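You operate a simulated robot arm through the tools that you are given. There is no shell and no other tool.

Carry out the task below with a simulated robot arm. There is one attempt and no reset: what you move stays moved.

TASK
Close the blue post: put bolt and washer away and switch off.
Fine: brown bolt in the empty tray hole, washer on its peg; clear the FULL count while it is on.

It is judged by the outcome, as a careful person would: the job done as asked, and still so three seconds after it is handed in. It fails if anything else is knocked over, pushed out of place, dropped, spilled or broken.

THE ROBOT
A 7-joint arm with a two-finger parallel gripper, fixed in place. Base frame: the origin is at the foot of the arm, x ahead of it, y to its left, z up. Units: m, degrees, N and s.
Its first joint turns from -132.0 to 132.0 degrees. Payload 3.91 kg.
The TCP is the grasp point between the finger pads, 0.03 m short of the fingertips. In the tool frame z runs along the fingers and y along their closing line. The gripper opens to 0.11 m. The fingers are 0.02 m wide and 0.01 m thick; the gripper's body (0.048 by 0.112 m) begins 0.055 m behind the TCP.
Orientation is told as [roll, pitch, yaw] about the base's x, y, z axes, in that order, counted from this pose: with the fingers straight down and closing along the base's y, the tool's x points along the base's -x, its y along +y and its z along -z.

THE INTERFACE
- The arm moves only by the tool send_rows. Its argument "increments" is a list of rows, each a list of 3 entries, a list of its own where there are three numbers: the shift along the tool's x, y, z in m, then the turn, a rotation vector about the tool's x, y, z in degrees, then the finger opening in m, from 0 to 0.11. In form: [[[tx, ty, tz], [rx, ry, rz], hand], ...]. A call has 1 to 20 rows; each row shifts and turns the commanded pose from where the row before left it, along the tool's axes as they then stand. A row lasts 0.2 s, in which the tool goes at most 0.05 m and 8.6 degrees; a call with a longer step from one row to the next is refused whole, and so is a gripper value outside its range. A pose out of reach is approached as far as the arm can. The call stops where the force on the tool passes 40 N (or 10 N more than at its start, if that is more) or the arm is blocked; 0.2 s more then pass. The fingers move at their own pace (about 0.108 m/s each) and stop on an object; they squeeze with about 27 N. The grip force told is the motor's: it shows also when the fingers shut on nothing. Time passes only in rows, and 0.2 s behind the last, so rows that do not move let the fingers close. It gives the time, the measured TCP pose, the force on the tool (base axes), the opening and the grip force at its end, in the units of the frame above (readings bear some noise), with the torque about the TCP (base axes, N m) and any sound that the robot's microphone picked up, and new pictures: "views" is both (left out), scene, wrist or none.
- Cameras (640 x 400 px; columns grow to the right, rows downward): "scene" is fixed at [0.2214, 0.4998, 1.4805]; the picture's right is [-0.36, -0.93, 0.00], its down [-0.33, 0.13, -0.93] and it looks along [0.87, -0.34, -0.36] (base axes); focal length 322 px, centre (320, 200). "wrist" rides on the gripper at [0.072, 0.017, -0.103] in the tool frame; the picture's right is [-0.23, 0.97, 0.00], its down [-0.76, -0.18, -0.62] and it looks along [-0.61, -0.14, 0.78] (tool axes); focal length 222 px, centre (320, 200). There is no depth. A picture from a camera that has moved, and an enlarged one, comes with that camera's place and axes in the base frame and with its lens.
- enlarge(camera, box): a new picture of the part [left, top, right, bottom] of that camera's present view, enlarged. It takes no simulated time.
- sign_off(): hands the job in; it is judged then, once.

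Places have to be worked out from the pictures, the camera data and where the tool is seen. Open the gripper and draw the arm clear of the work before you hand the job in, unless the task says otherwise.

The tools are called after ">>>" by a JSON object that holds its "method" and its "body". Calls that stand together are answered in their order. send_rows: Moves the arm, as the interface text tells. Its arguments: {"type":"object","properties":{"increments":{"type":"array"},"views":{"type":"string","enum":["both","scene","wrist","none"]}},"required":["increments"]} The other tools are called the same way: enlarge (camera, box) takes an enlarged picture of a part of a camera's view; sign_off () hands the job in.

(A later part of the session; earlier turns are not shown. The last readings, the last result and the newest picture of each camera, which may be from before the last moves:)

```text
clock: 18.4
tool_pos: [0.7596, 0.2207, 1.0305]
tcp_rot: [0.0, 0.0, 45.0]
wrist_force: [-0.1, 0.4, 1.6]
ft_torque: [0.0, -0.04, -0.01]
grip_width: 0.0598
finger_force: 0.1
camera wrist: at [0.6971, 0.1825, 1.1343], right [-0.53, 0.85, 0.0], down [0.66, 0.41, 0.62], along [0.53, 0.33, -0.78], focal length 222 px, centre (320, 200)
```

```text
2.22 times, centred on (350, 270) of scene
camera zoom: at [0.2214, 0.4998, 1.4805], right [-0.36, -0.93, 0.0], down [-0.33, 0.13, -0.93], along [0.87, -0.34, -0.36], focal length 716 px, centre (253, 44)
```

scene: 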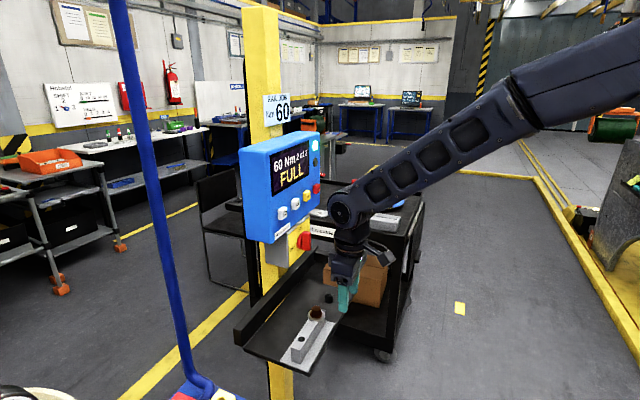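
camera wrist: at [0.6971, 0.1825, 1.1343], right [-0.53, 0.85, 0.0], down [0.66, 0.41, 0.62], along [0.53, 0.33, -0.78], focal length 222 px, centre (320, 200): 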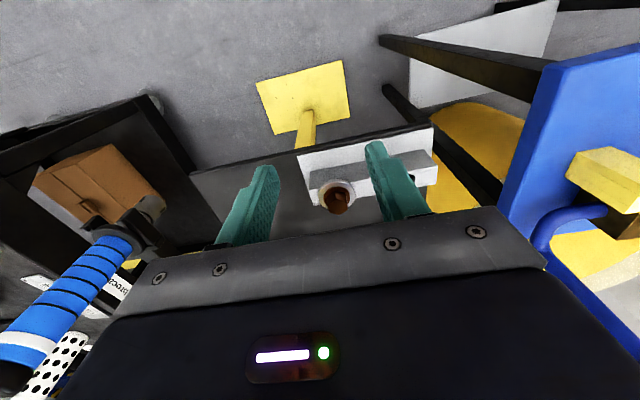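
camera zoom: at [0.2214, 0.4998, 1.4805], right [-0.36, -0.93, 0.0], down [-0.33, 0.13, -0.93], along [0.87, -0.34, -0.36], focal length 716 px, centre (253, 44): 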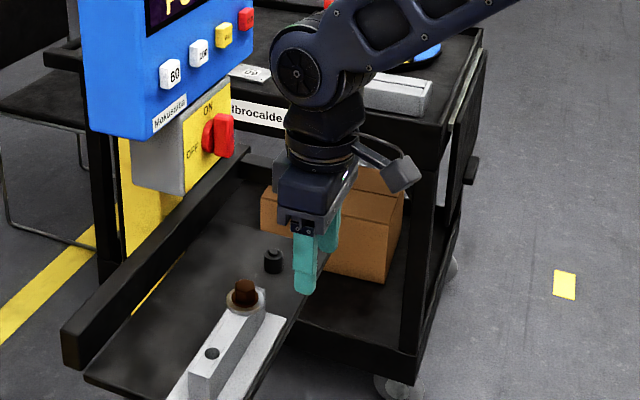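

From this view the bolt is 80 mm ahead and ~1 mm to the tool's +y. I move over it at this height and stop to verify alignment.

>>> {"method": "send_rows", "body": {"increments": [[[-0.027, 0.0005, 0], [0, 0, 0], 0.06], [[-0.027, 0.0004, 0], [0, 0, 0], 0.06], [[-0.026, 0.0004, 0.005], [0, 0, 0], 0.06], [[0, 0, 0.02], [0, 0, 0], 0.06], [[0, 0, 0.0], [0, 0, 0], 0.06]], "views": "both"}}

```text
clock: 19.6
tool_pos: [0.8173, 0.2782, 1.0045]
tcp_rot: [0.0, 0.0, 45.0]
wrist_force: [0.5, 0.3, -0.2]
ft_torque: [0.01, 0.0, -0.01]
grip_width: 0.0598
finger_force: 0.1
camera wrist: at [0.7542, 0.2392, 1.1094], right [-0.53, 0.85, 0.0], down [0.66, 0.41, 0.62], along [0.53, 0.33, -0.78], focal length 222 px, centre (320, 200)
```

scene: 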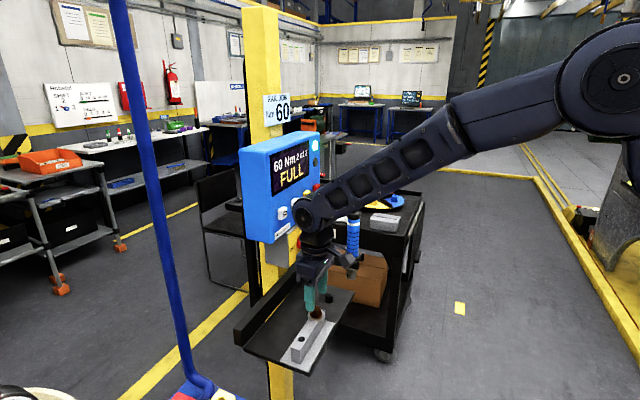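
wrist: 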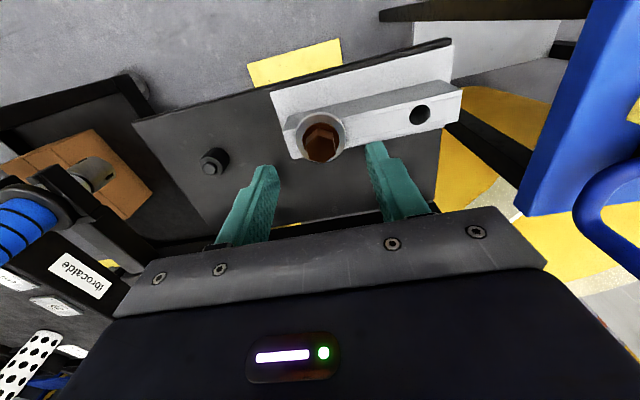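

>>> {"method": "enlarge", "body": {"camera": "wrist", "box": [260, 90, 400, 200]}}

>>> {"method": "enlarge", "body": {"camera": "scene", "box": [270, 180, 390, 350]}}

```text
3.64 times, centred on (330, 145) of wrist
camera zoom: at [0.7542, 0.2392, 1.1094], right [-0.53, 0.85, 0.0], down [0.66, 0.41, 0.62], along [0.53, 0.33, -0.78], focal length 808 px, centre (284, 400)
```

zoom: 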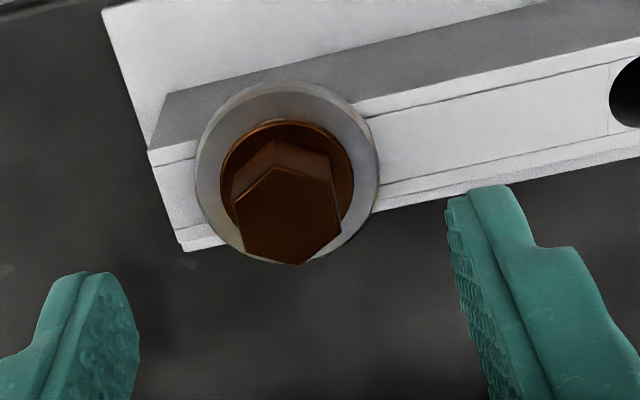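

```text
2.35 times, centred on (330, 265) of scene
camera zoom: at [0.2214, 0.4998, 1.4805], right [-0.36, -0.93, 0.0], down [-0.33, 0.13, -0.93], along [0.87, -0.34, -0.36], focal length 759 px, centre (296, 47)
```

zoom: 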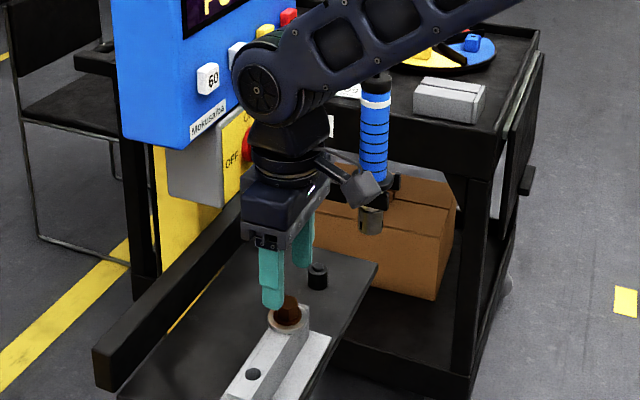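

Alignment is within 1 mm. I descend 30 mm so the pads straddle the hex head just above its flange, then close.

>>> {"method": "send_rows", "body": {"increments": [[[0, 0.001, 0.015], [0, 0, 0], 0.06], [[0, 0, 0.015], [0, 0, 0], 0.06], [[0, 0, 0], [0, 0, 0], 0.06]], "views": "both"}}

```text
clock: 20.4
tool_pos: [0.817, 0.2788, 0.9747]
tcp_rot: [0.0, 0.0, 45.0]
wrist_force: [0.1, 0.1, -0.3]
ft_torque: [0.0, 0.01, 0.0]
grip_width: 0.0601
finger_force: 0.0
camera wrist: at [0.7541, 0.2396, 1.0795], right [-0.53, 0.85, 0.0], down [0.66, 0.41, 0.62], along [0.53, 0.33, -0.78], focal length 222 px, centre (320, 200)
```

scene: 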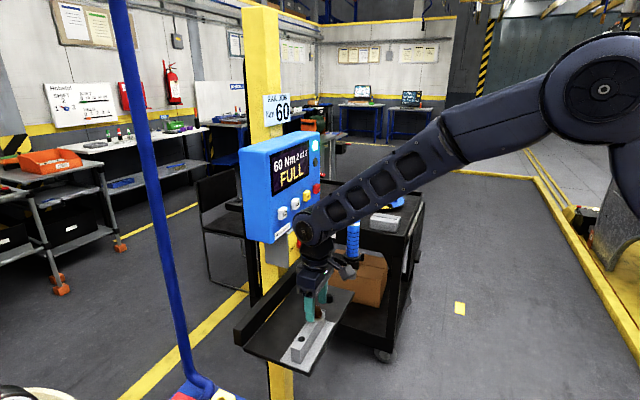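
wrist: 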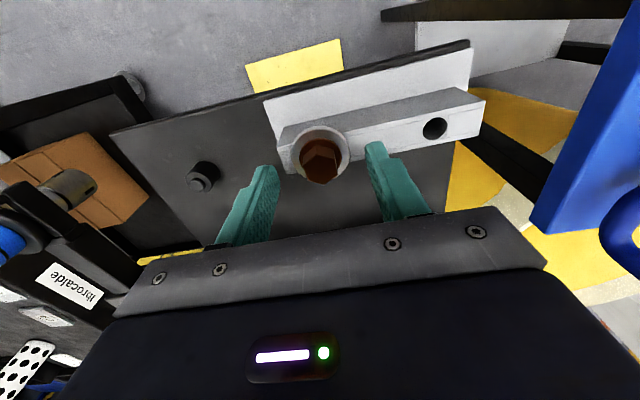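

>>> {"method": "enlarge", "body": {"camera": "wrist", "box": [250, 110, 400, 210]}}

>>> {"method": "enlarge", "body": {"camera": "scene", "box": [285, 280, 345, 330]}}

```text
4.00 times, centred on (325, 160) of wrist
camera zoom: at [0.7541, 0.2396, 1.0795], right [-0.53, 0.85, 0.0], down [0.66, 0.41, 0.62], along [0.53, 0.33, -0.78], focal length 888 px, centre (300, 360)
```

zoom: 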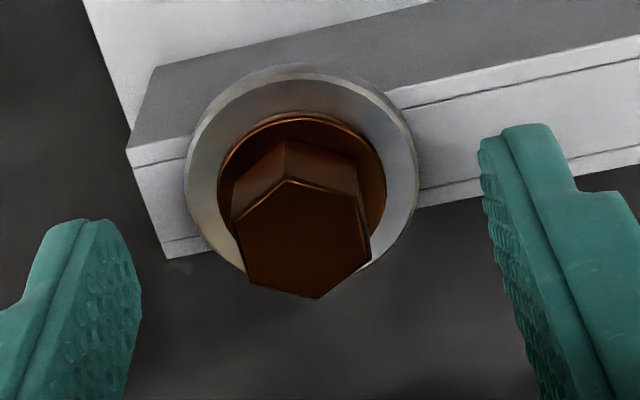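

```text
8.00 times, centred on (315, 305) of scene
camera zoom: at [0.2214, 0.4998, 1.4805], right [-0.36, -0.93, 0.0], down [-0.33, 0.13, -0.93], along [0.87, -0.34, -0.36], focal length 2579 px, centre (360, -640)
```

zoom: 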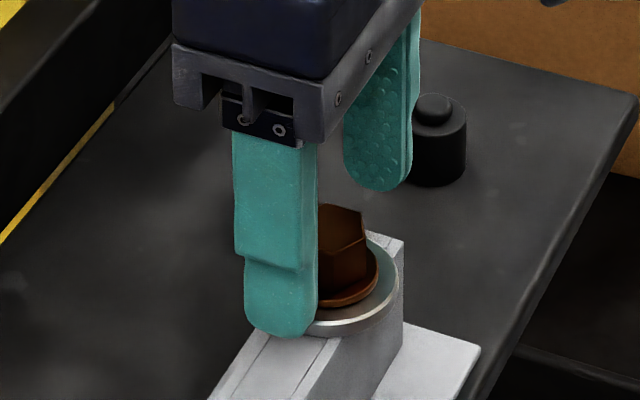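

The hex head is squarely between the pads, tips just above the flange. I close the gripper.

>>> {"method": "send_rows", "body": {"increments": [[[0, 0, 0], [0, 0, 0], 0.03], [[0, 0, 0], [0, 0, 0], 0.015], [[0, 0, 0], [0, 0, 0], 0.01], [[0, 0, 0], [0, 0, 0], 0.01]], "views": "both"}}

```text
clock: 21.4
tool_pos: [0.8167, 0.2785, 0.9749]
tcp_rot: [0.0, 0.0, 45.0]
wrist_force: [0.5, -1.1, -0.5]
ft_torque: [-0.03, -0.01, 0.02]
grip_width: 0.0202
finger_force: 27.1
camera wrist: at [0.7541, 0.2395, 1.0796], right [-0.53, 0.85, 0.0], down [0.66, 0.41, 0.62], along [0.53, 0.33, -0.78], focal length 222 px, centre (320, 200)
```

scene: 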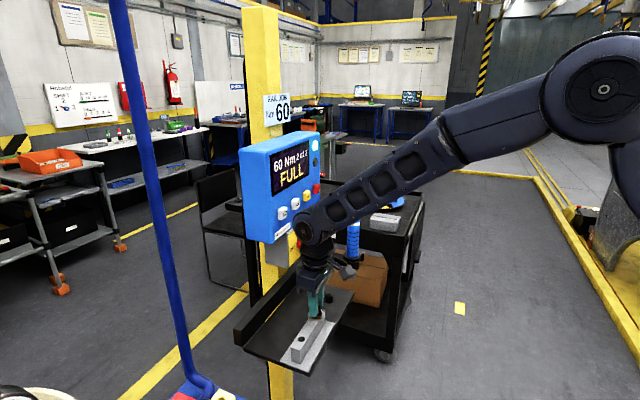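
wrist: 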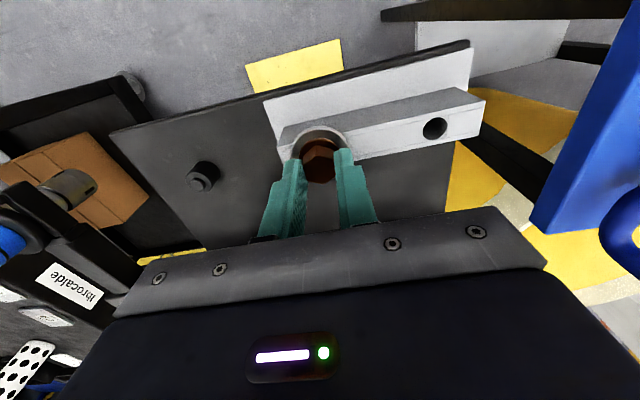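

The grip holds the flats at 20.2 mm with 27 N. I lift straight up gently and watch the force to see whether the bolt slides free.

>>> {"method": "send_rows", "body": {"increments": [[[0, 0, -0.004], [0, 0, 0], 0.01], [[0, 0, -0.006], [0, 0, 0], 0.01], [[0, 0, -0.01], [0, 0, 0], 0.01], [[0, 0, 0], [0, 0, 0], 0.01]], "views": "both"}}

```text
clock: 22.4
tool_pos: [0.8156, 0.2785, 0.9959]
tcp_rot: [0.0, 0.0, 45.0]
wrist_force: [-0.6, -0.4, -1.1]
ft_torque: [0.03, -0.01, 0.01]
grip_width: 0.0204
finger_force: 27.0
camera wrist: at [0.7529, 0.2393, 1.1002], right [-0.53, 0.85, 0.0], down [0.66, 0.41, 0.62], along [0.53, 0.33, -0.78], focal length 222 px, centre (320, 200)
```

scene: 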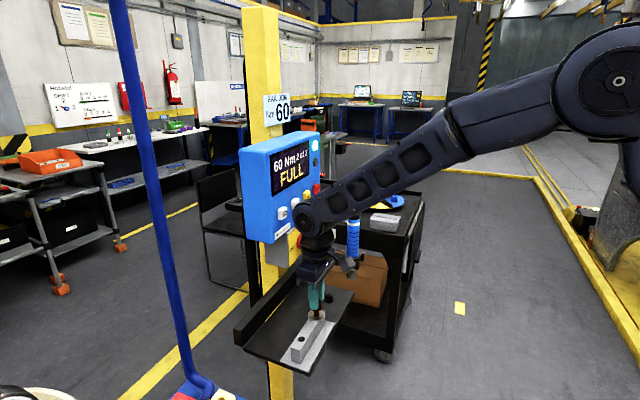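
wrist: 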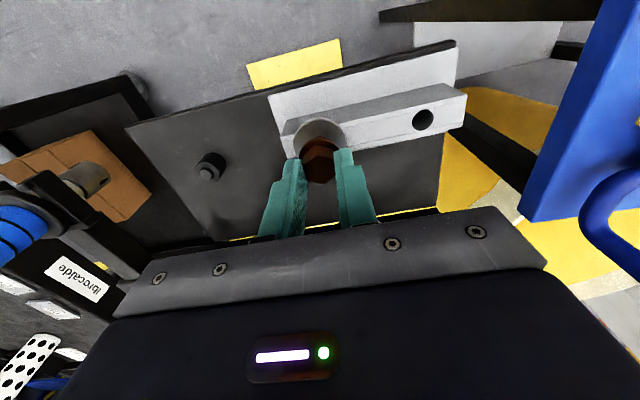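

The bolt rose 20 mm freely with no force. I zoom to see whether the washer stayed behind and how long the shank is.

>>> {"method": "enlarge", "body": {"camera": "wrist", "box": [270, 100, 390, 200]}}

>>> {"method": "enlarge", "body": {"camera": "scene", "box": [285, 270, 345, 330]}}

```text
4.00 times, centred on (330, 150) of wrist
camera zoom: at [0.7529, 0.2393, 1.1002], right [-0.53, 0.85, 0.0], down [0.66, 0.41, 0.62], along [0.53, 0.33, -0.78], focal length 888 px, centre (280, 400)
```

zoom: 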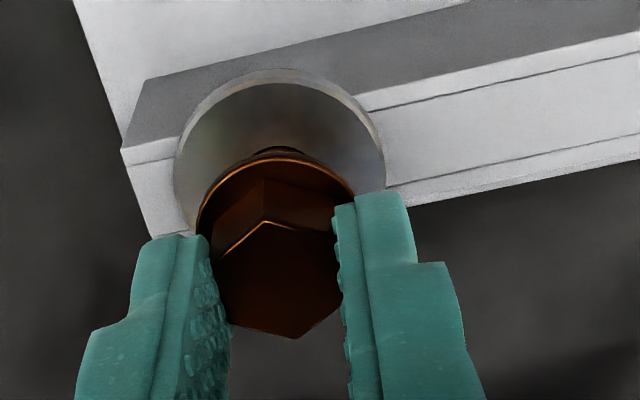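

```text
6.67 times, centred on (315, 300) of scene
camera zoom: at [0.2214, 0.4998, 1.4805], right [-0.36, -0.93, 0.0], down [-0.33, 0.13, -0.93], along [0.87, -0.34, -0.36], focal length 2149 px, centre (353, -467)
```

zoom: 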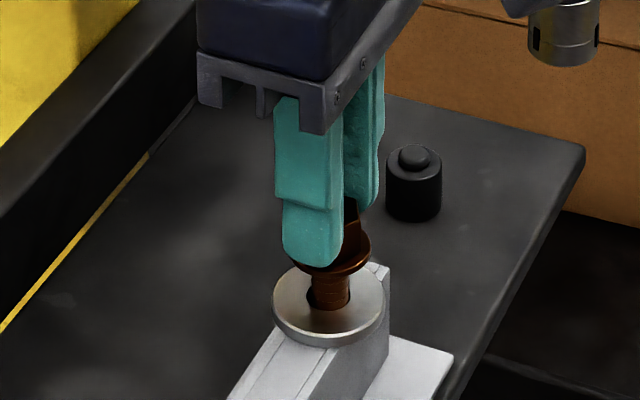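

The washer stays on the block while the bolt rises. I continue lifting 45 mm to clear the shank.

>>> {"method": "send_rows", "body": {"increments": [[[0, 0, -0.015], [0, 0, 0], 0.01], [[0, 0, -0.015], [0, 0, 0], 0.01], [[0, 0, -0.015], [0, 0, 0], 0.01], [[0, 0, 0], [0, 0, 0], 0.01]], "views": "both"}}

>>> {"method": "enlarge", "body": {"camera": "scene", "box": [275, 250, 355, 330]}}

>>> {"method": "enlarge", "body": {"camera": "wrist", "box": [270, 90, 450, 200]}}

```text
clock: 23.4
tool_pos: [0.8152, 0.2794, 1.0412]
tcp_rot: [-0.1, -0.1, 45.0]
wrist_force: [0.3, 0.4, -2.1]
ft_torque: [-0.02, 0.01, -0.02]
grip_width: 0.0205
finger_force: 26.6
camera wrist: at [0.7527, 0.2403, 1.1454], right [-0.53, 0.85, 0.0], down [0.66, 0.41, 0.62], along [0.53, 0.33, -0.78], focal length 222 px, centre (320, 200)
```

scene: 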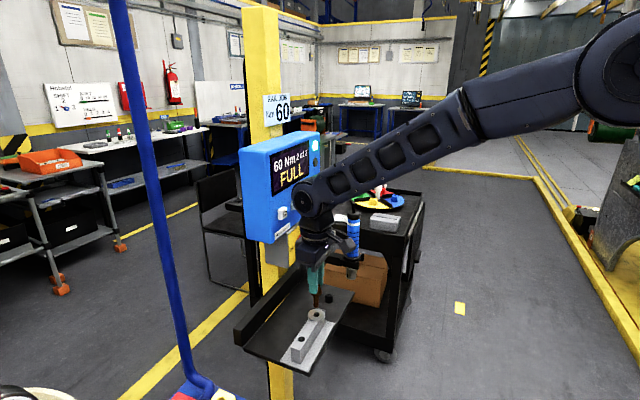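
wrist: 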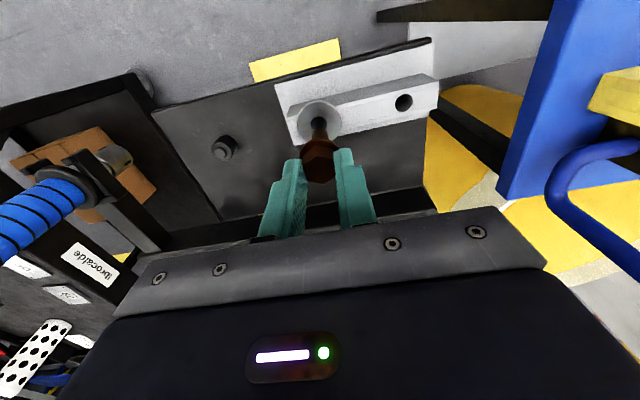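

```text
5.00 times, centred on (315, 290) of scene
camera zoom: at [0.2214, 0.4998, 1.4805], right [-0.36, -0.93, 0.0], down [-0.33, 0.13, -0.93], along [0.87, -0.34, -0.36], focal length 1612 px, centre (345, -250)
```

zoom: 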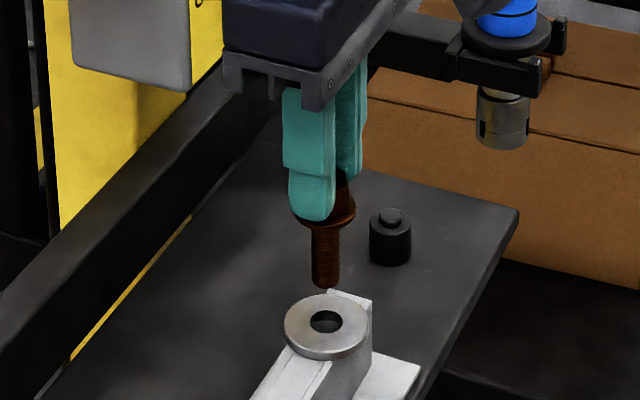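

```text
3.56 times, centred on (360, 145) of wrist
camera zoom: at [0.7527, 0.2403, 1.1454], right [-0.53, 0.85, 0.0], down [0.66, 0.41, 0.62], along [0.53, 0.33, -0.78], focal length 790 px, centre (178, 396)
```

zoom: 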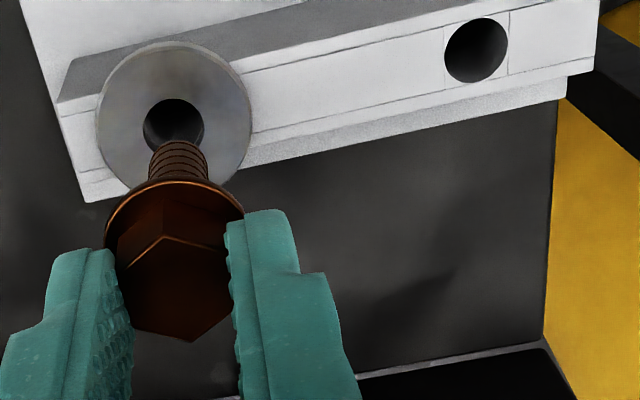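

The bolt is clear: shank Ø≈13.4 mm, ~40 mm long; holes ≈16 mm. I re-measured the empty hole at (0.761, 0.335) relative to the tool, so I shift 78 mm along the rail to be over it.

>>> {"method": "send_rows", "body": {"increments": [[[-0.0003, 0.02, 0], [0, 0, 0], 0.01], [[-0.0003, 0.02, 0], [0, 0, 0], 0.01], [[-0.0003, 0.02, 0], [0, 0, 0], 0.01], [[0, 0.0181, 0], [0, 0, 0], 0.01], [[0, 0, 0], [0, 0, 0], 0.01]], "views": "both"}}

>>> {"method": "enlarge", "body": {"camera": "scene", "box": [265, 270, 345, 350]}}

>>> {"method": "enlarge", "body": {"camera": "wrist", "box": [240, 70, 400, 190]}}

```text
clock: 24.6
tool_pos: [0.7616, 0.3352, 1.0405]
tcp_rot: [0.0, 0.0, 45.1]
wrist_force: [-0.4, 0.0, -0.1]
ft_torque: [0.02, -0.02, -0.01]
grip_width: 0.0203
finger_force: 27.4
camera wrist: at [0.6988, 0.2956, 1.1445], right [-0.53, 0.85, 0.0], down [0.66, 0.41, 0.62], along [0.53, 0.33, -0.78], focal length 222 px, centre (320, 200)
```

scene: 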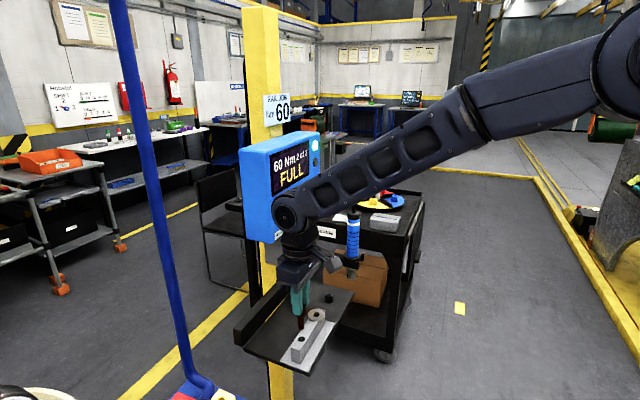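
wrist: 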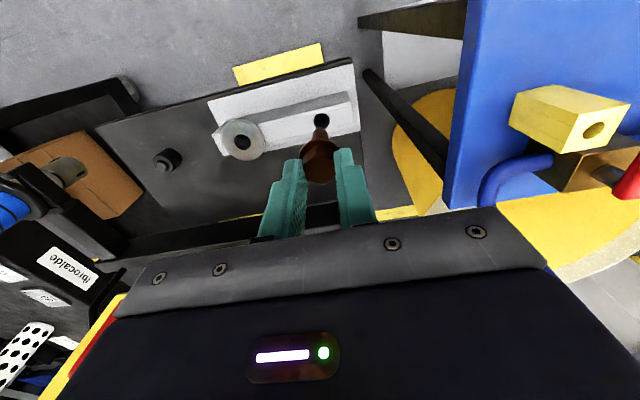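

```text
5.00 times, centred on (305, 310) of scene
camera zoom: at [0.2214, 0.4998, 1.4805], right [-0.36, -0.93, 0.0], down [-0.33, 0.13, -0.93], along [0.87, -0.34, -0.36], focal length 1612 px, centre (395, -350)
```

zoom: 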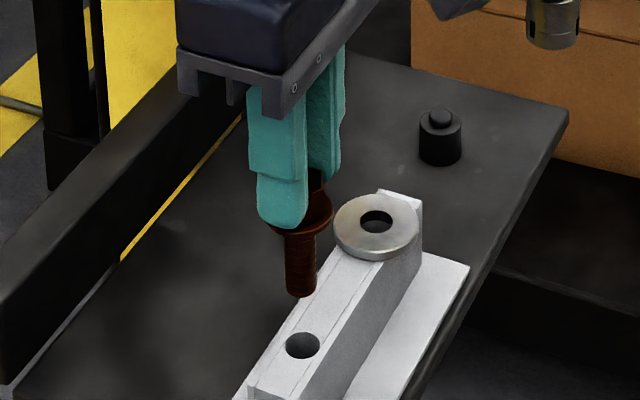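

```text
3.33 times, centred on (320, 130) of wrist
camera zoom: at [0.6988, 0.2956, 1.1445], right [-0.53, 0.85, 0.0], down [0.66, 0.41, 0.62], along [0.53, 0.33, -0.78], focal length 740 px, centre (320, 433)
```

zoom: 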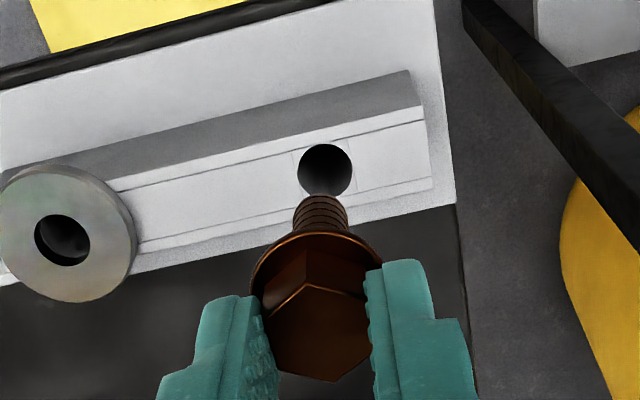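

>>> {"method": "enlarge", "body": {"camera": "wrist", "box": [295, 105, 345, 155]}}

>>> {"method": "enlarge", "body": {"camera": "scene", "box": [285, 305, 325, 345]}}

```text
8.00 times, centred on (320, 130) of wrist
camera zoom: at [0.6988, 0.2956, 1.1445], right [-0.53, 0.85, 0.0], down [0.66, 0.41, 0.62], along [0.53, 0.33, -0.78], focal length 1777 px, centre (320, 760)
```

zoom: 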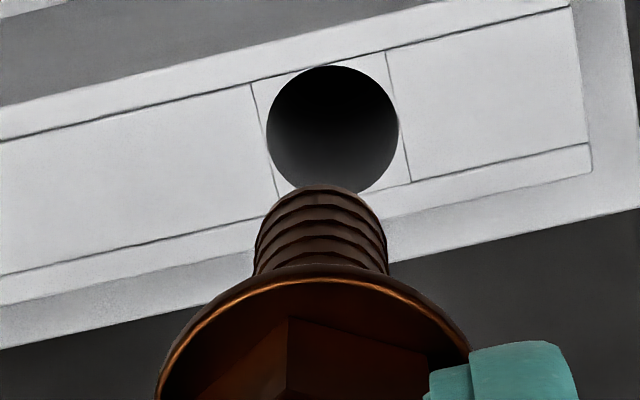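

```text
10.00 times, centred on (305, 325) of scene
camera zoom: at [0.2214, 0.4998, 1.4805], right [-0.36, -0.93, 0.0], down [-0.33, 0.13, -0.93], along [0.87, -0.34, -0.36], focal length 3224 px, centre (470, -1050)
```

zoom: 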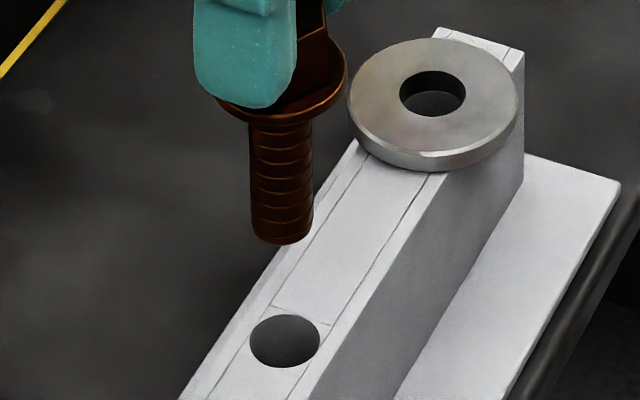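

The tip needs about 1.3 mm more along the rail to centre over the hole (shank 13.4 mm vs hole 15.7 mm). I correct and lower to just above the hole for a check.

>>> {"method": "send_rows", "body": {"increments": [[[0.0003, 0.0013, 0.005], [0, 0, 0], 0.01], [[0, 0, 0.01], [0, 0, 0], 0.01], [[0, 0, 0.01], [0, 0, 0], 0.01], [[0, 0, 0], [0, 0, 0], 0.01]], "views": "none"}}

>>> {"method": "enlarge", "body": {"camera": "wrist", "box": [295, 105, 345, 155]}}

>>> {"method": "enlarge", "body": {"camera": "scene", "box": [285, 305, 325, 345]}}

```text
clock: 25.6
tool_pos: [0.7606, 0.3352, 1.016]
tcp_rot: [0.0, 0.1, 45.0]
wrist_force: [-0.1, -0.2, -1.7]
ft_torque: [0.02, 0.01, 0.0]
grip_width: 0.0203
finger_force: 27.0
```

```text
8.00 times, centred on (320, 130) of wrist
camera zoom: at [0.6974, 0.2965, 1.1198], right [-0.53, 0.85, 0.0], down [0.66, 0.41, 0.62], along [0.53, 0.33, -0.78], focal length 1777 px, centre (320, 760)
```

zoom: 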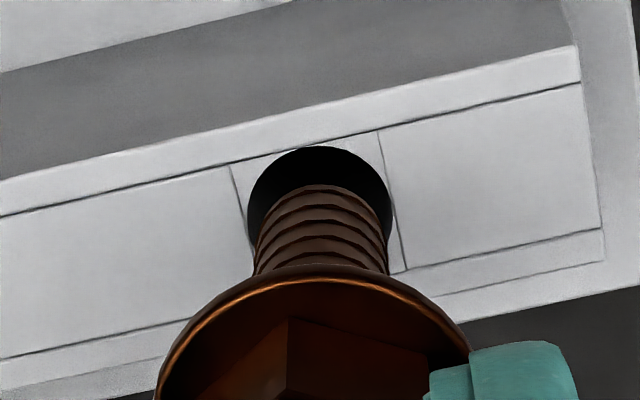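

```text
10.00 times, centred on (305, 325) of scene
camera zoom: at [0.2214, 0.4998, 1.4805], right [-0.36, -0.93, 0.0], down [-0.33, 0.13, -0.93], along [0.87, -0.34, -0.36], focal length 3224 px, centre (470, -1050)
```

zoom: 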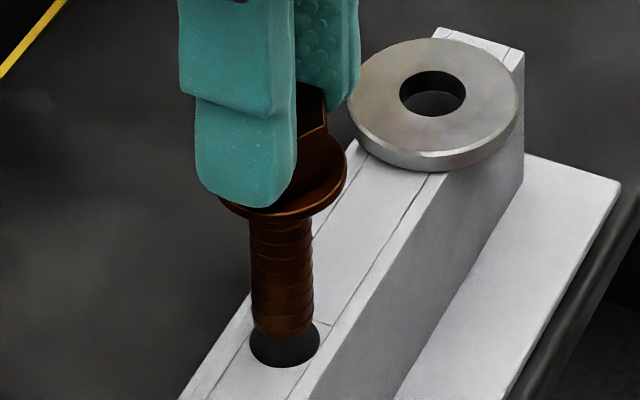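

Shank tip is centred over the hole to within ~0.5 mm. I lower it in slowly with a tiny correction.

>>> {"method": "send_rows", "body": {"increments": [[[0.0004, 0, 0.005], [0, 0, 0], 0.01], [[0, 0, 0.006], [0, 0, 0], 0.01], [[0, 0, 0.008], [0, 0, 0], 0.01], [[0, 0, 0.008], [0, 0, 0], 0.01], [[0, 0, 0.008], [0, 0, 0], 0.01], [[0, 0, 0], [0, 0, 0], 0.01]], "views": "none"}}

>>> {"method": "enlarge", "body": {"camera": "wrist", "box": [270, 100, 370, 190]}}

>>> {"method": "enlarge", "body": {"camera": "scene", "box": [280, 300, 330, 350]}}

```text
clock: 27.0
tool_pos: [0.7602, 0.335, 0.9809]
tcp_rot: [0.1, 0.0, 45.0]
wrist_force: [0.1, -0.2, -1.6]
ft_torque: [0.0, -0.01, -0.01]
grip_width: 0.0204
finger_force: 27.2
```

```text
4.44 times, centred on (320, 145) of wrist
camera zoom: at [0.6976, 0.2964, 1.0854], right [-0.53, 0.85, 0.0], down [0.66, 0.41, 0.62], along [0.53, 0.33, -0.78], focal length 987 px, centre (320, 444)
```

zoom: 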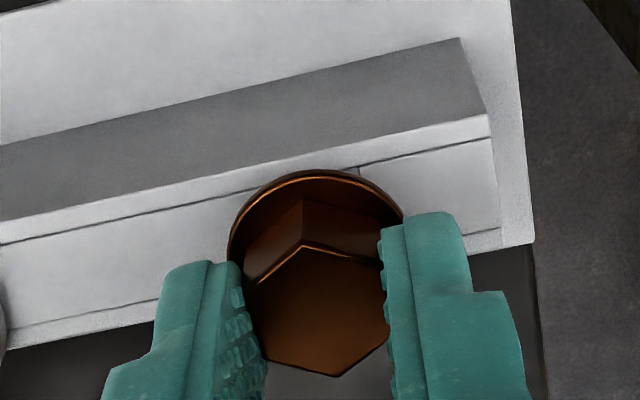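

```text
8.00 times, centred on (305, 325) of scene
camera zoom: at [0.2214, 0.4998, 1.4805], right [-0.36, -0.93, 0.0], down [-0.33, 0.13, -0.93], along [0.87, -0.34, -0.36], focal length 2579 px, centre (440, -800)
```

zoom: 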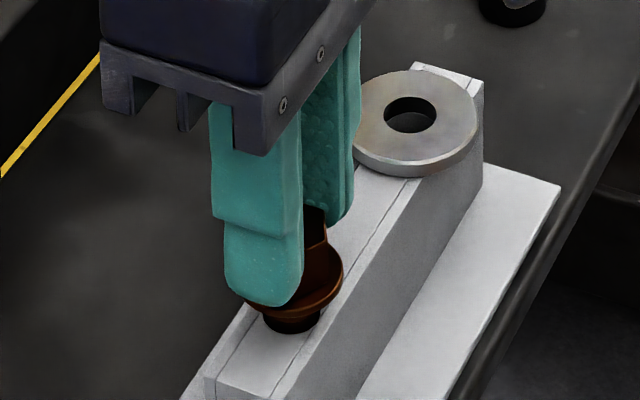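

The shank is in the hole, ~9 mm of travel left. I lower the rest in small steps until the flange seats.

>>> {"method": "send_rows", "body": {"increments": [[[0, 0, 0.003], [0, 0, 0], 0.01], [[0, 0, 0.003], [0, 0, 0], 0.01], [[0, 0, 0.002], [0, 0, 0], 0.01], [[0, 0, 0], [0, 0, 0], 0.01]], "views": "none"}}

>>> {"method": "enlarge", "body": {"camera": "scene", "box": [280, 300, 330, 350]}}

```text
clock: 28.0
tool_pos: [0.7598, 0.3357, 0.9722]
tcp_rot: [0.1, -0.1, 45.0]
wrist_force: [-1.0, -0.3, -1.2]
ft_torque: [-0.01, 0.02, 0.01]
grip_width: 0.0206
finger_force: 27.2
```

```text
8.00 times, centred on (305, 325) of scene
camera zoom: at [0.2214, 0.4998, 1.4805], right [-0.36, -0.93, 0.0], down [-0.33, 0.13, -0.93], along [0.87, -0.34, -0.36], focal length 2579 px, centre (440, -800)
```

zoom: 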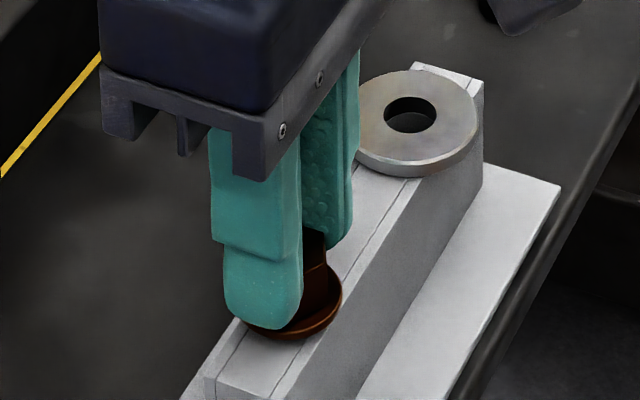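

Flange is within ~1 mm of the block. I lower 1 mm more and release.

>>> {"method": "send_rows", "body": {"increments": [[[0, 0, 0.001], [0, 0, 0], 0.01], [[0, 0, 0], [0, 0, 0], 0.01], [[0, 0, 0], [0, 0, 0], 0.03], [[0, 0, 0], [0, 0, 0], 0.045], [[0, 0, 0], [0, 0, 0], 0.045]], "views": "none"}}

>>> {"method": "enlarge", "body": {"camera": "scene", "box": [280, 300, 330, 350]}}

>>> {"method": "enlarge", "body": {"camera": "wrist", "box": [240, 80, 400, 200]}}

```text
clock: 29.2
tool_pos: [0.7596, 0.3366, 0.9717]
tcp_rot: [0.0, 0.1, 45.0]
wrist_force: [-1.6, 0.3, -0.3]
ft_torque: [0.01, 0.01, -0.02]
grip_width: 0.0448
finger_force: 0.1
```

```text
8.00 times, centred on (305, 325) of scene
camera zoom: at [0.2214, 0.4998, 1.4805], right [-0.36, -0.93, 0.0], down [-0.33, 0.13, -0.93], along [0.87, -0.34, -0.36], focal length 2579 px, centre (440, -800)
```

zoom: 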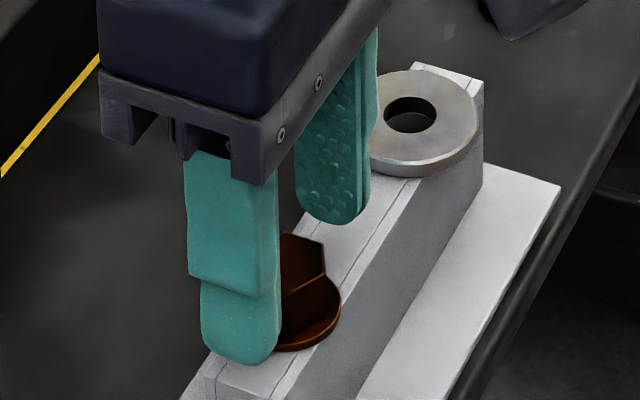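

```text
3.33 times, centred on (320, 140) of wrist
camera zoom: at [0.6978, 0.297, 1.0764], right [-0.53, 0.85, 0.0], down [0.66, 0.41, 0.62], along [0.53, 0.33, -0.78], focal length 740 px, centre (320, 400)
```

zoom: 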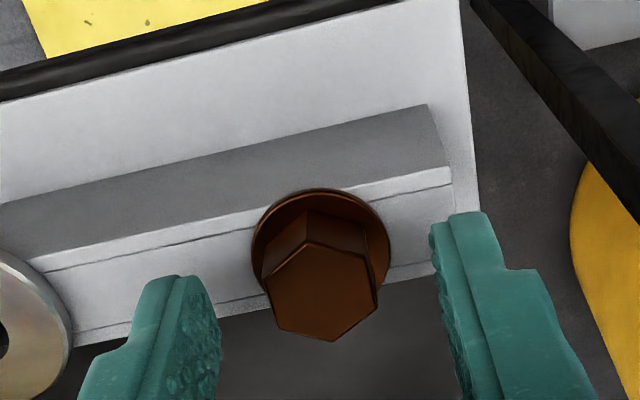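

The bolt is seated in the hole and released. I lift clear, shift over the washer, and rotate the wrist −90° so the fingers can straddle the narrow block and grip the overhanging washer rim.

>>> {"method": "send_rows", "body": {"increments": [[[0, 0, -0.0175], [0, 0, 0], 0.045], [[0, 0, -0.0175], [0, 0, 0], 0.045], [[0, 0, -0.0175], [0, 0, 0], 0.05], [[0, 0, -0.0175], [0, 0, 0], 0.06], [[0.02, -0.04, 0], [0, 0, 0], 0.06], [[0.01, -0.04, 0], [0, 0, 0], 0.06], [[0, 0, 0], [0, 0, 8.18], 0.06], [[0, 0, 0], [0, 0, 8.18], 0.06], [[0, 0, 0], [0, 0, 8.18], 0.06], [[0, 0, 0], [0, 0, 8.18], 0.06], [[0, 0, 0], [0, 0, 8.18], 0.06], [[0, 0, 0], [0, 0, 8.18], 0.06], [[0, 0, 0], [0, 0, 8.18], 0.06], [[0, 0, 0], [0, 0, 8.18], 0.06], [[0, 0, 0], [0, 0, 8.18], 0.06], [[0, 0, 0], [0, 0, 8.18], 0.06], [[0, 0, 0], [0, 0, 8.2], 0.06]], "views": "both"}}

>>> {"method": "enlarge", "body": {"camera": "scene", "box": [260, 200, 400, 350]}}

>>> {"method": "enlarge", "body": {"camera": "wrist", "box": [240, 60, 400, 200]}}

```text
clock: 32.8
tool_pos: [0.7952, 0.2588, 1.0419]
tcp_rot: [0.0, 0.0, -45.2]
wrist_force: [-0.5, -0.4, 0.9]
ft_torque: [-0.02, 0.03, 0.0]
grip_width: 0.06
finger_force: 0.2
camera wrist: at [0.7572, 0.3217, 1.1458], right [0.85, 0.53, 0.0], down [0.41, -0.67, 0.62], along [0.33, -0.53, -0.78], focal length 222 px, centre (320, 200)
```

scene: 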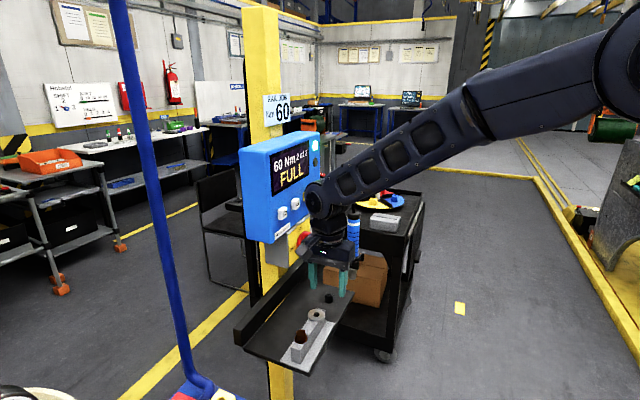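
wrist: 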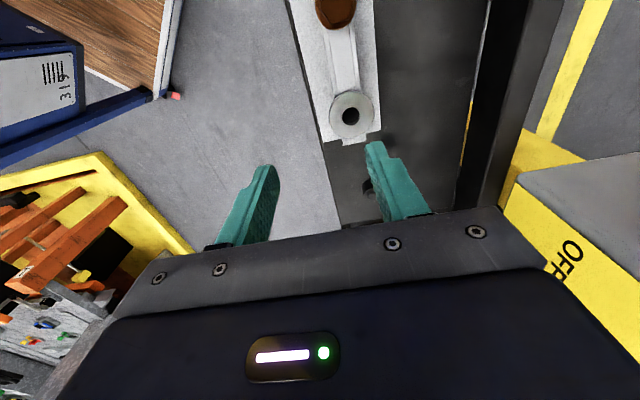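

```text
2.67 times, centred on (330, 275) of scene
camera zoom: at [0.2214, 0.4998, 1.4805], right [-0.36, -0.93, 0.0], down [-0.33, 0.13, -0.93], along [0.87, -0.34, -0.36], focal length 860 px, centre (293, 0)
```

zoom: 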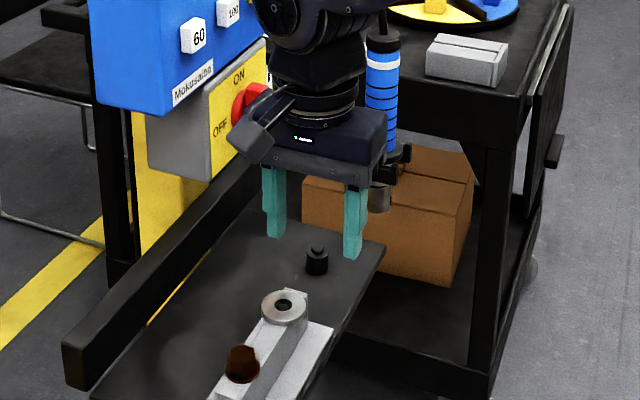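

```text
2.86 times, centred on (320, 130) of wrist
camera zoom: at [0.7572, 0.3217, 1.1458], right [0.85, 0.53, 0.0], down [0.41, -0.67, 0.62], along [0.33, -0.53, -0.78], focal length 635 px, centre (320, 400)
```

zoom: 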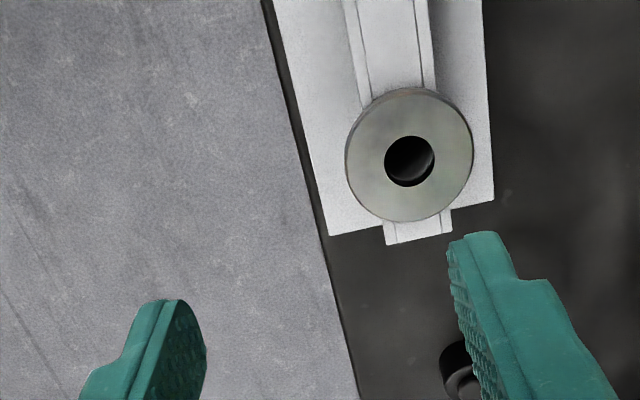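

Washer centre measured at (0.817, 0.279): 30 mm in tool +y. I move over it and descend part-way, then verify.

>>> {"method": "send_rows", "body": {"increments": [[[0, 0.0148, 0], [0, 0, 0], 0.06], [[-0.0002, 0.0148, 0], [0, 0, 0], 0.06], [[0, 0, 0.02], [0, 0, 0], 0.06], [[0, 0, 0.02], [0, 0, 0], 0.06], [[0, 0, 0.02], [0, 0, 0], 0.06], [[0, 0, 0], [0, 0, 0], 0.06]], "views": "both"}}

>>> {"method": "enlarge", "body": {"camera": "scene", "box": [260, 200, 400, 350]}}

>>> {"method": "enlarge", "body": {"camera": "wrist", "box": [240, 60, 400, 200]}}

```text
clock: 34.2
tool_pos: [0.8173, 0.2776, 0.9825]
tcp_rot: [0.0, 0.1, -45.0]
wrist_force: [0.1, 0.2, 1.0]
ft_torque: [-0.01, -0.03, 0.03]
grip_width: 0.06
finger_force: 0.1
camera wrist: at [0.7778, 0.341, 1.0861], right [0.85, 0.53, 0.0], down [0.41, -0.66, 0.62], along [0.33, -0.53, -0.78], focal length 222 px, centre (320, 200)
```

scene: 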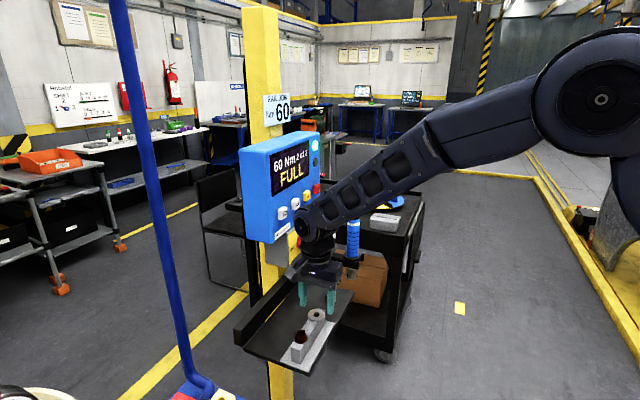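
wrist: 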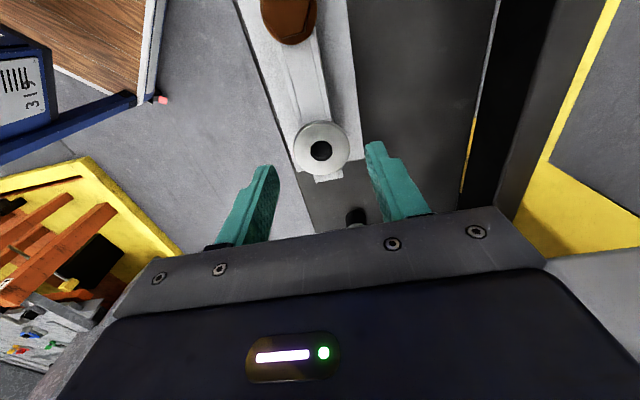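

```text
2.67 times, centred on (330, 275) of scene
camera zoom: at [0.2214, 0.4998, 1.4805], right [-0.36, -0.93, 0.0], down [-0.33, 0.13, -0.93], along [0.87, -0.34, -0.36], focal length 860 px, centre (293, 0)
```

zoom: 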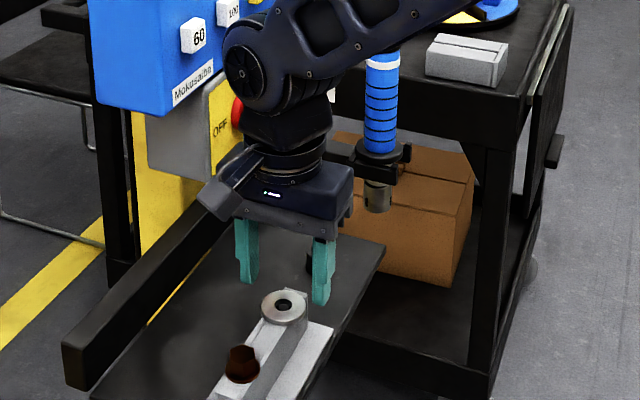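

```text
2.86 times, centred on (320, 130) of wrist
camera zoom: at [0.7778, 0.341, 1.0861], right [0.85, 0.53, 0.0], down [0.41, -0.66, 0.62], along [0.33, -0.53, -0.78], focal length 635 px, centre (320, 400)
```

zoom: 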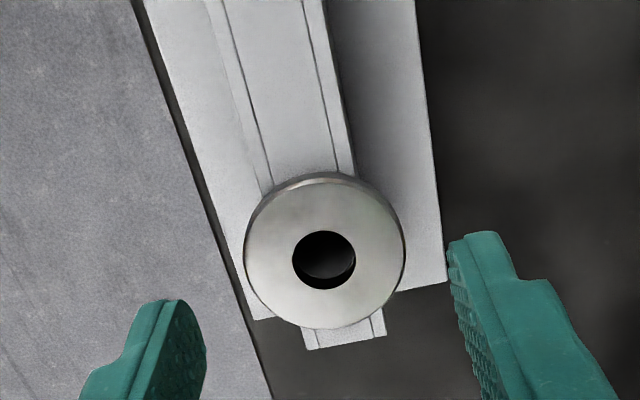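

The washer is centred between the open fingers within 2 mm. I apply the small correction, descend to TCP z≈0.953 so the tips pass either side of the block, and close on the rim.

>>> {"method": "send_rows", "body": {"increments": [[[0.001, 0.0016, 0.01], [0, 0, 0], 0.06], [[0, 0, 0.01], [0, 0, 0], 0.06], [[0, 0, 0.01], [0, 0, 0], 0.06], [[0, 0, 0], [0, 0, 0], 0.06]], "views": "none"}}

>>> {"method": "enlarge", "body": {"camera": "scene", "box": [280, 250, 360, 340]}}

>>> {"method": "enlarge", "body": {"camera": "wrist", "box": [240, 80, 400, 220]}}

```text
clock: 35.2
tool_pos: [0.8157, 0.282, 0.9493]
tcp_rot: [0.1, 0.0, -45.1]
wrist_force: [0.3, -0.6, -1.1]
ft_torque: [0.01, -0.01, -0.05]
grip_width: 0.0598
finger_force: 0.1
```

```text
4.44 times, centred on (320, 295) of scene
camera zoom: at [0.2214, 0.4998, 1.4805], right [-0.36, -0.93, 0.0], down [-0.33, 0.13, -0.93], along [0.87, -0.34, -0.36], focal length 1433 px, centre (320, -222)
```

zoom: 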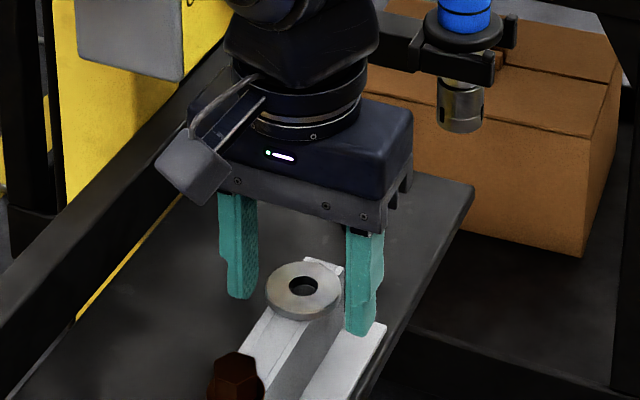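

```text
2.86 times, centred on (320, 150) of wrist
camera zoom: at [0.7778, 0.3442, 1.0544], right [0.85, 0.53, 0.0], down [0.41, -0.66, 0.62], along [0.33, -0.53, -0.78], focal length 635 px, centre (320, 343)
```

zoom: 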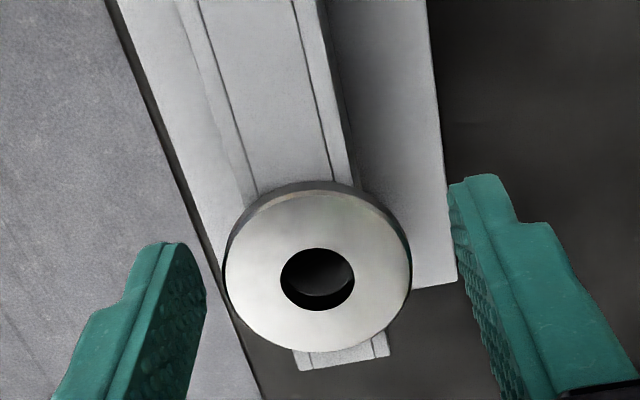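

Fingers straddle the block with the washer centred between them. I close on the rim.

>>> {"method": "send_rows", "body": {"increments": [[[0, 0, 0], [0, 0, 0], 0.05], [[0, 0, 0], [0, 0, 0], 0.044], [[0, 0, 0], [0, 0, 0], 0.038], [[0, 0, 0], [0, 0, 0], 0.03], [[0, 0, 0], [0, 0, 0], 0.03]], "views": "none"}}

>>> {"method": "enlarge", "body": {"camera": "scene", "box": [280, 250, 360, 340]}}

>>> {"method": "enlarge", "body": {"camera": "wrist", "box": [240, 80, 400, 220]}}

```text
clock: 36.4
tool_pos: [0.817, 0.281, 0.9503]
tcp_rot: [0.0, 0.0, -45.1]
wrist_force: [0.1, 0.0, 0.8]
ft_torque: [-0.02, 0.0, -0.01]
grip_width: 0.0406
finger_force: 27.3
```

```text
4.44 times, centred on (320, 295) of scene
camera zoom: at [0.2214, 0.4998, 1.4805], right [-0.36, -0.93, 0.0], down [-0.33, 0.13, -0.93], along [0.87, -0.34, -0.36], focal length 1433 px, centre (320, -222)
```

zoom: 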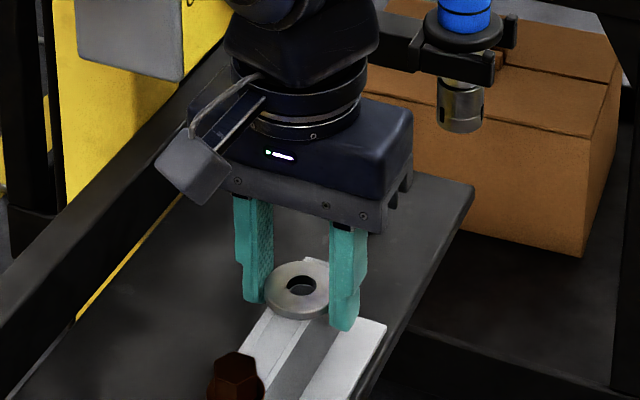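

```text
2.86 times, centred on (320, 150) of wrist
camera zoom: at [0.7778, 0.3441, 1.0546], right [0.85, 0.53, 0.0], down [0.41, -0.66, 0.62], along [0.33, -0.53, -0.78], focal length 635 px, centre (320, 343)
```

zoom: 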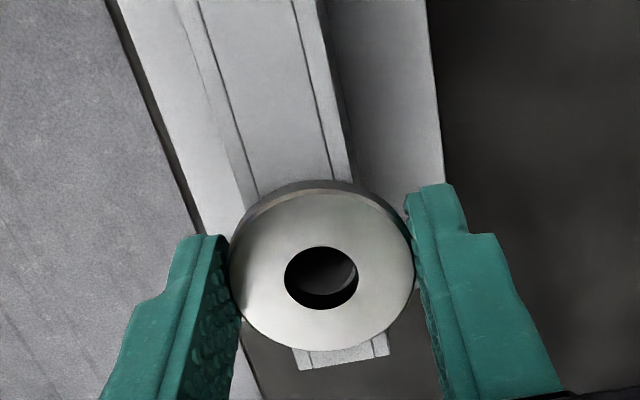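

Washer is gripped at 40.6 mm and centred on the TCP. I lift it straight up and check it stays level.

>>> {"method": "send_rows", "body": {"increments": [[[0, 0, -0.004], [0, 0, 0], 0.03], [[0, 0, -0.008], [0, 0, 0], 0.03], [[0, 0, -0.015], [0, 0, 0], 0.03], [[0, 0, -0.02], [0, 0, 0], 0.03], [[0, 0, -0.02], [0, 0, 0], 0.03], [[0, 0, 0], [0, 0, 0], 0.03]], "views": "both"}}

>>> {"method": "enlarge", "body": {"camera": "scene", "box": [270, 230, 370, 340]}}

>>> {"method": "enlarge", "body": {"camera": "wrist", "box": [240, 80, 400, 220]}}

```text
clock: 37.8
tool_pos: [0.8157, 0.2814, 1.0187]
tcp_rot: [0.0, 0.0, -45.1]
wrist_force: [-0.5, -0.1, -0.4]
ft_torque: [-0.01, 0.01, 0.03]
grip_width: 0.0408
finger_force: 27.1
camera wrist: at [0.7775, 0.344, 1.1233], right [0.85, 0.53, 0.0], down [0.41, -0.66, 0.62], along [0.33, -0.53, -0.78], focal length 222 px, centre (320, 200)
```

scene: 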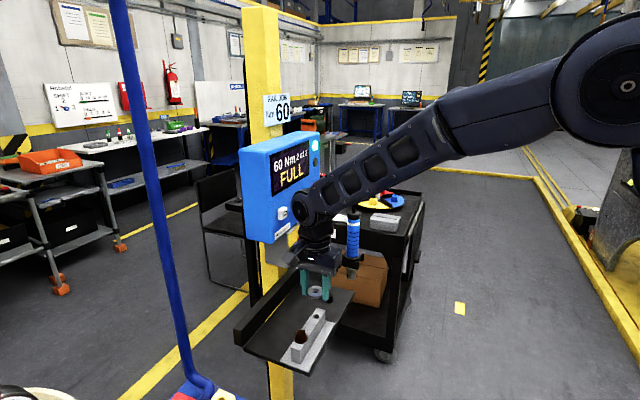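
wrist: 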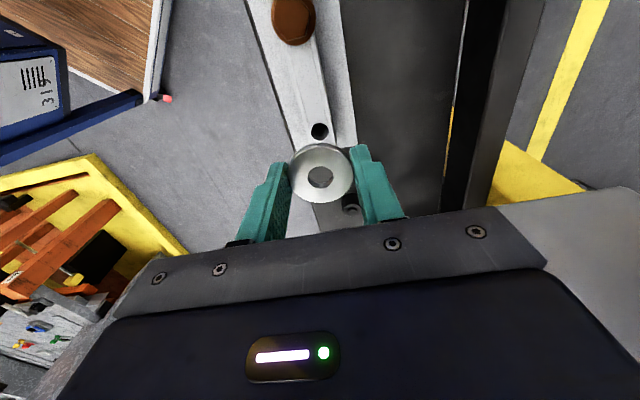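

```text
3.64 times, centred on (320, 285) of scene
camera zoom: at [0.2214, 0.4998, 1.4805], right [-0.36, -0.93, 0.0], down [-0.33, 0.13, -0.93], along [0.87, -0.34, -0.36], focal length 1172 px, centre (320, -109)
```

zoom: 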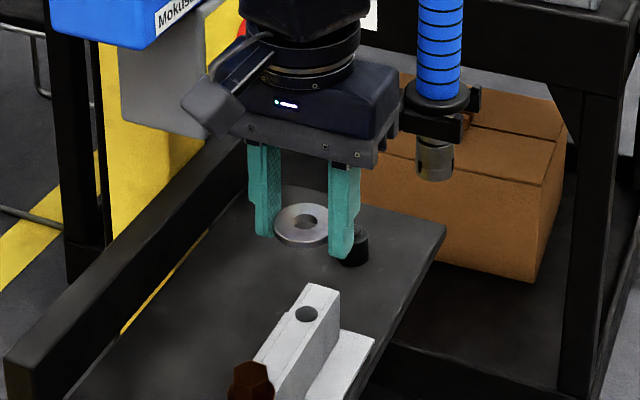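

```text
2.86 times, centred on (320, 150) of wrist
camera zoom: at [0.7775, 0.344, 1.1233], right [0.85, 0.53, 0.0], down [0.41, -0.66, 0.62], along [0.33, -0.53, -0.78], focal length 635 px, centre (320, 343)
```

zoom: 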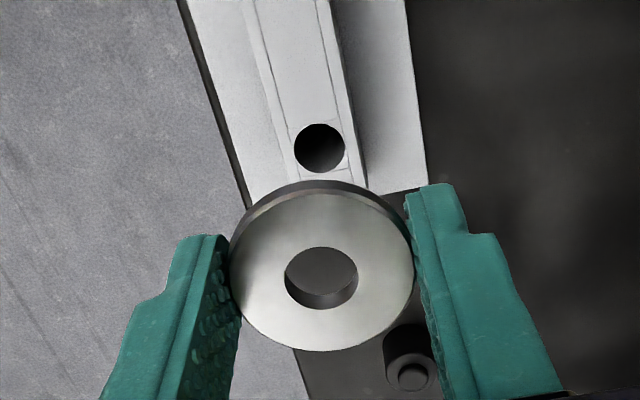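

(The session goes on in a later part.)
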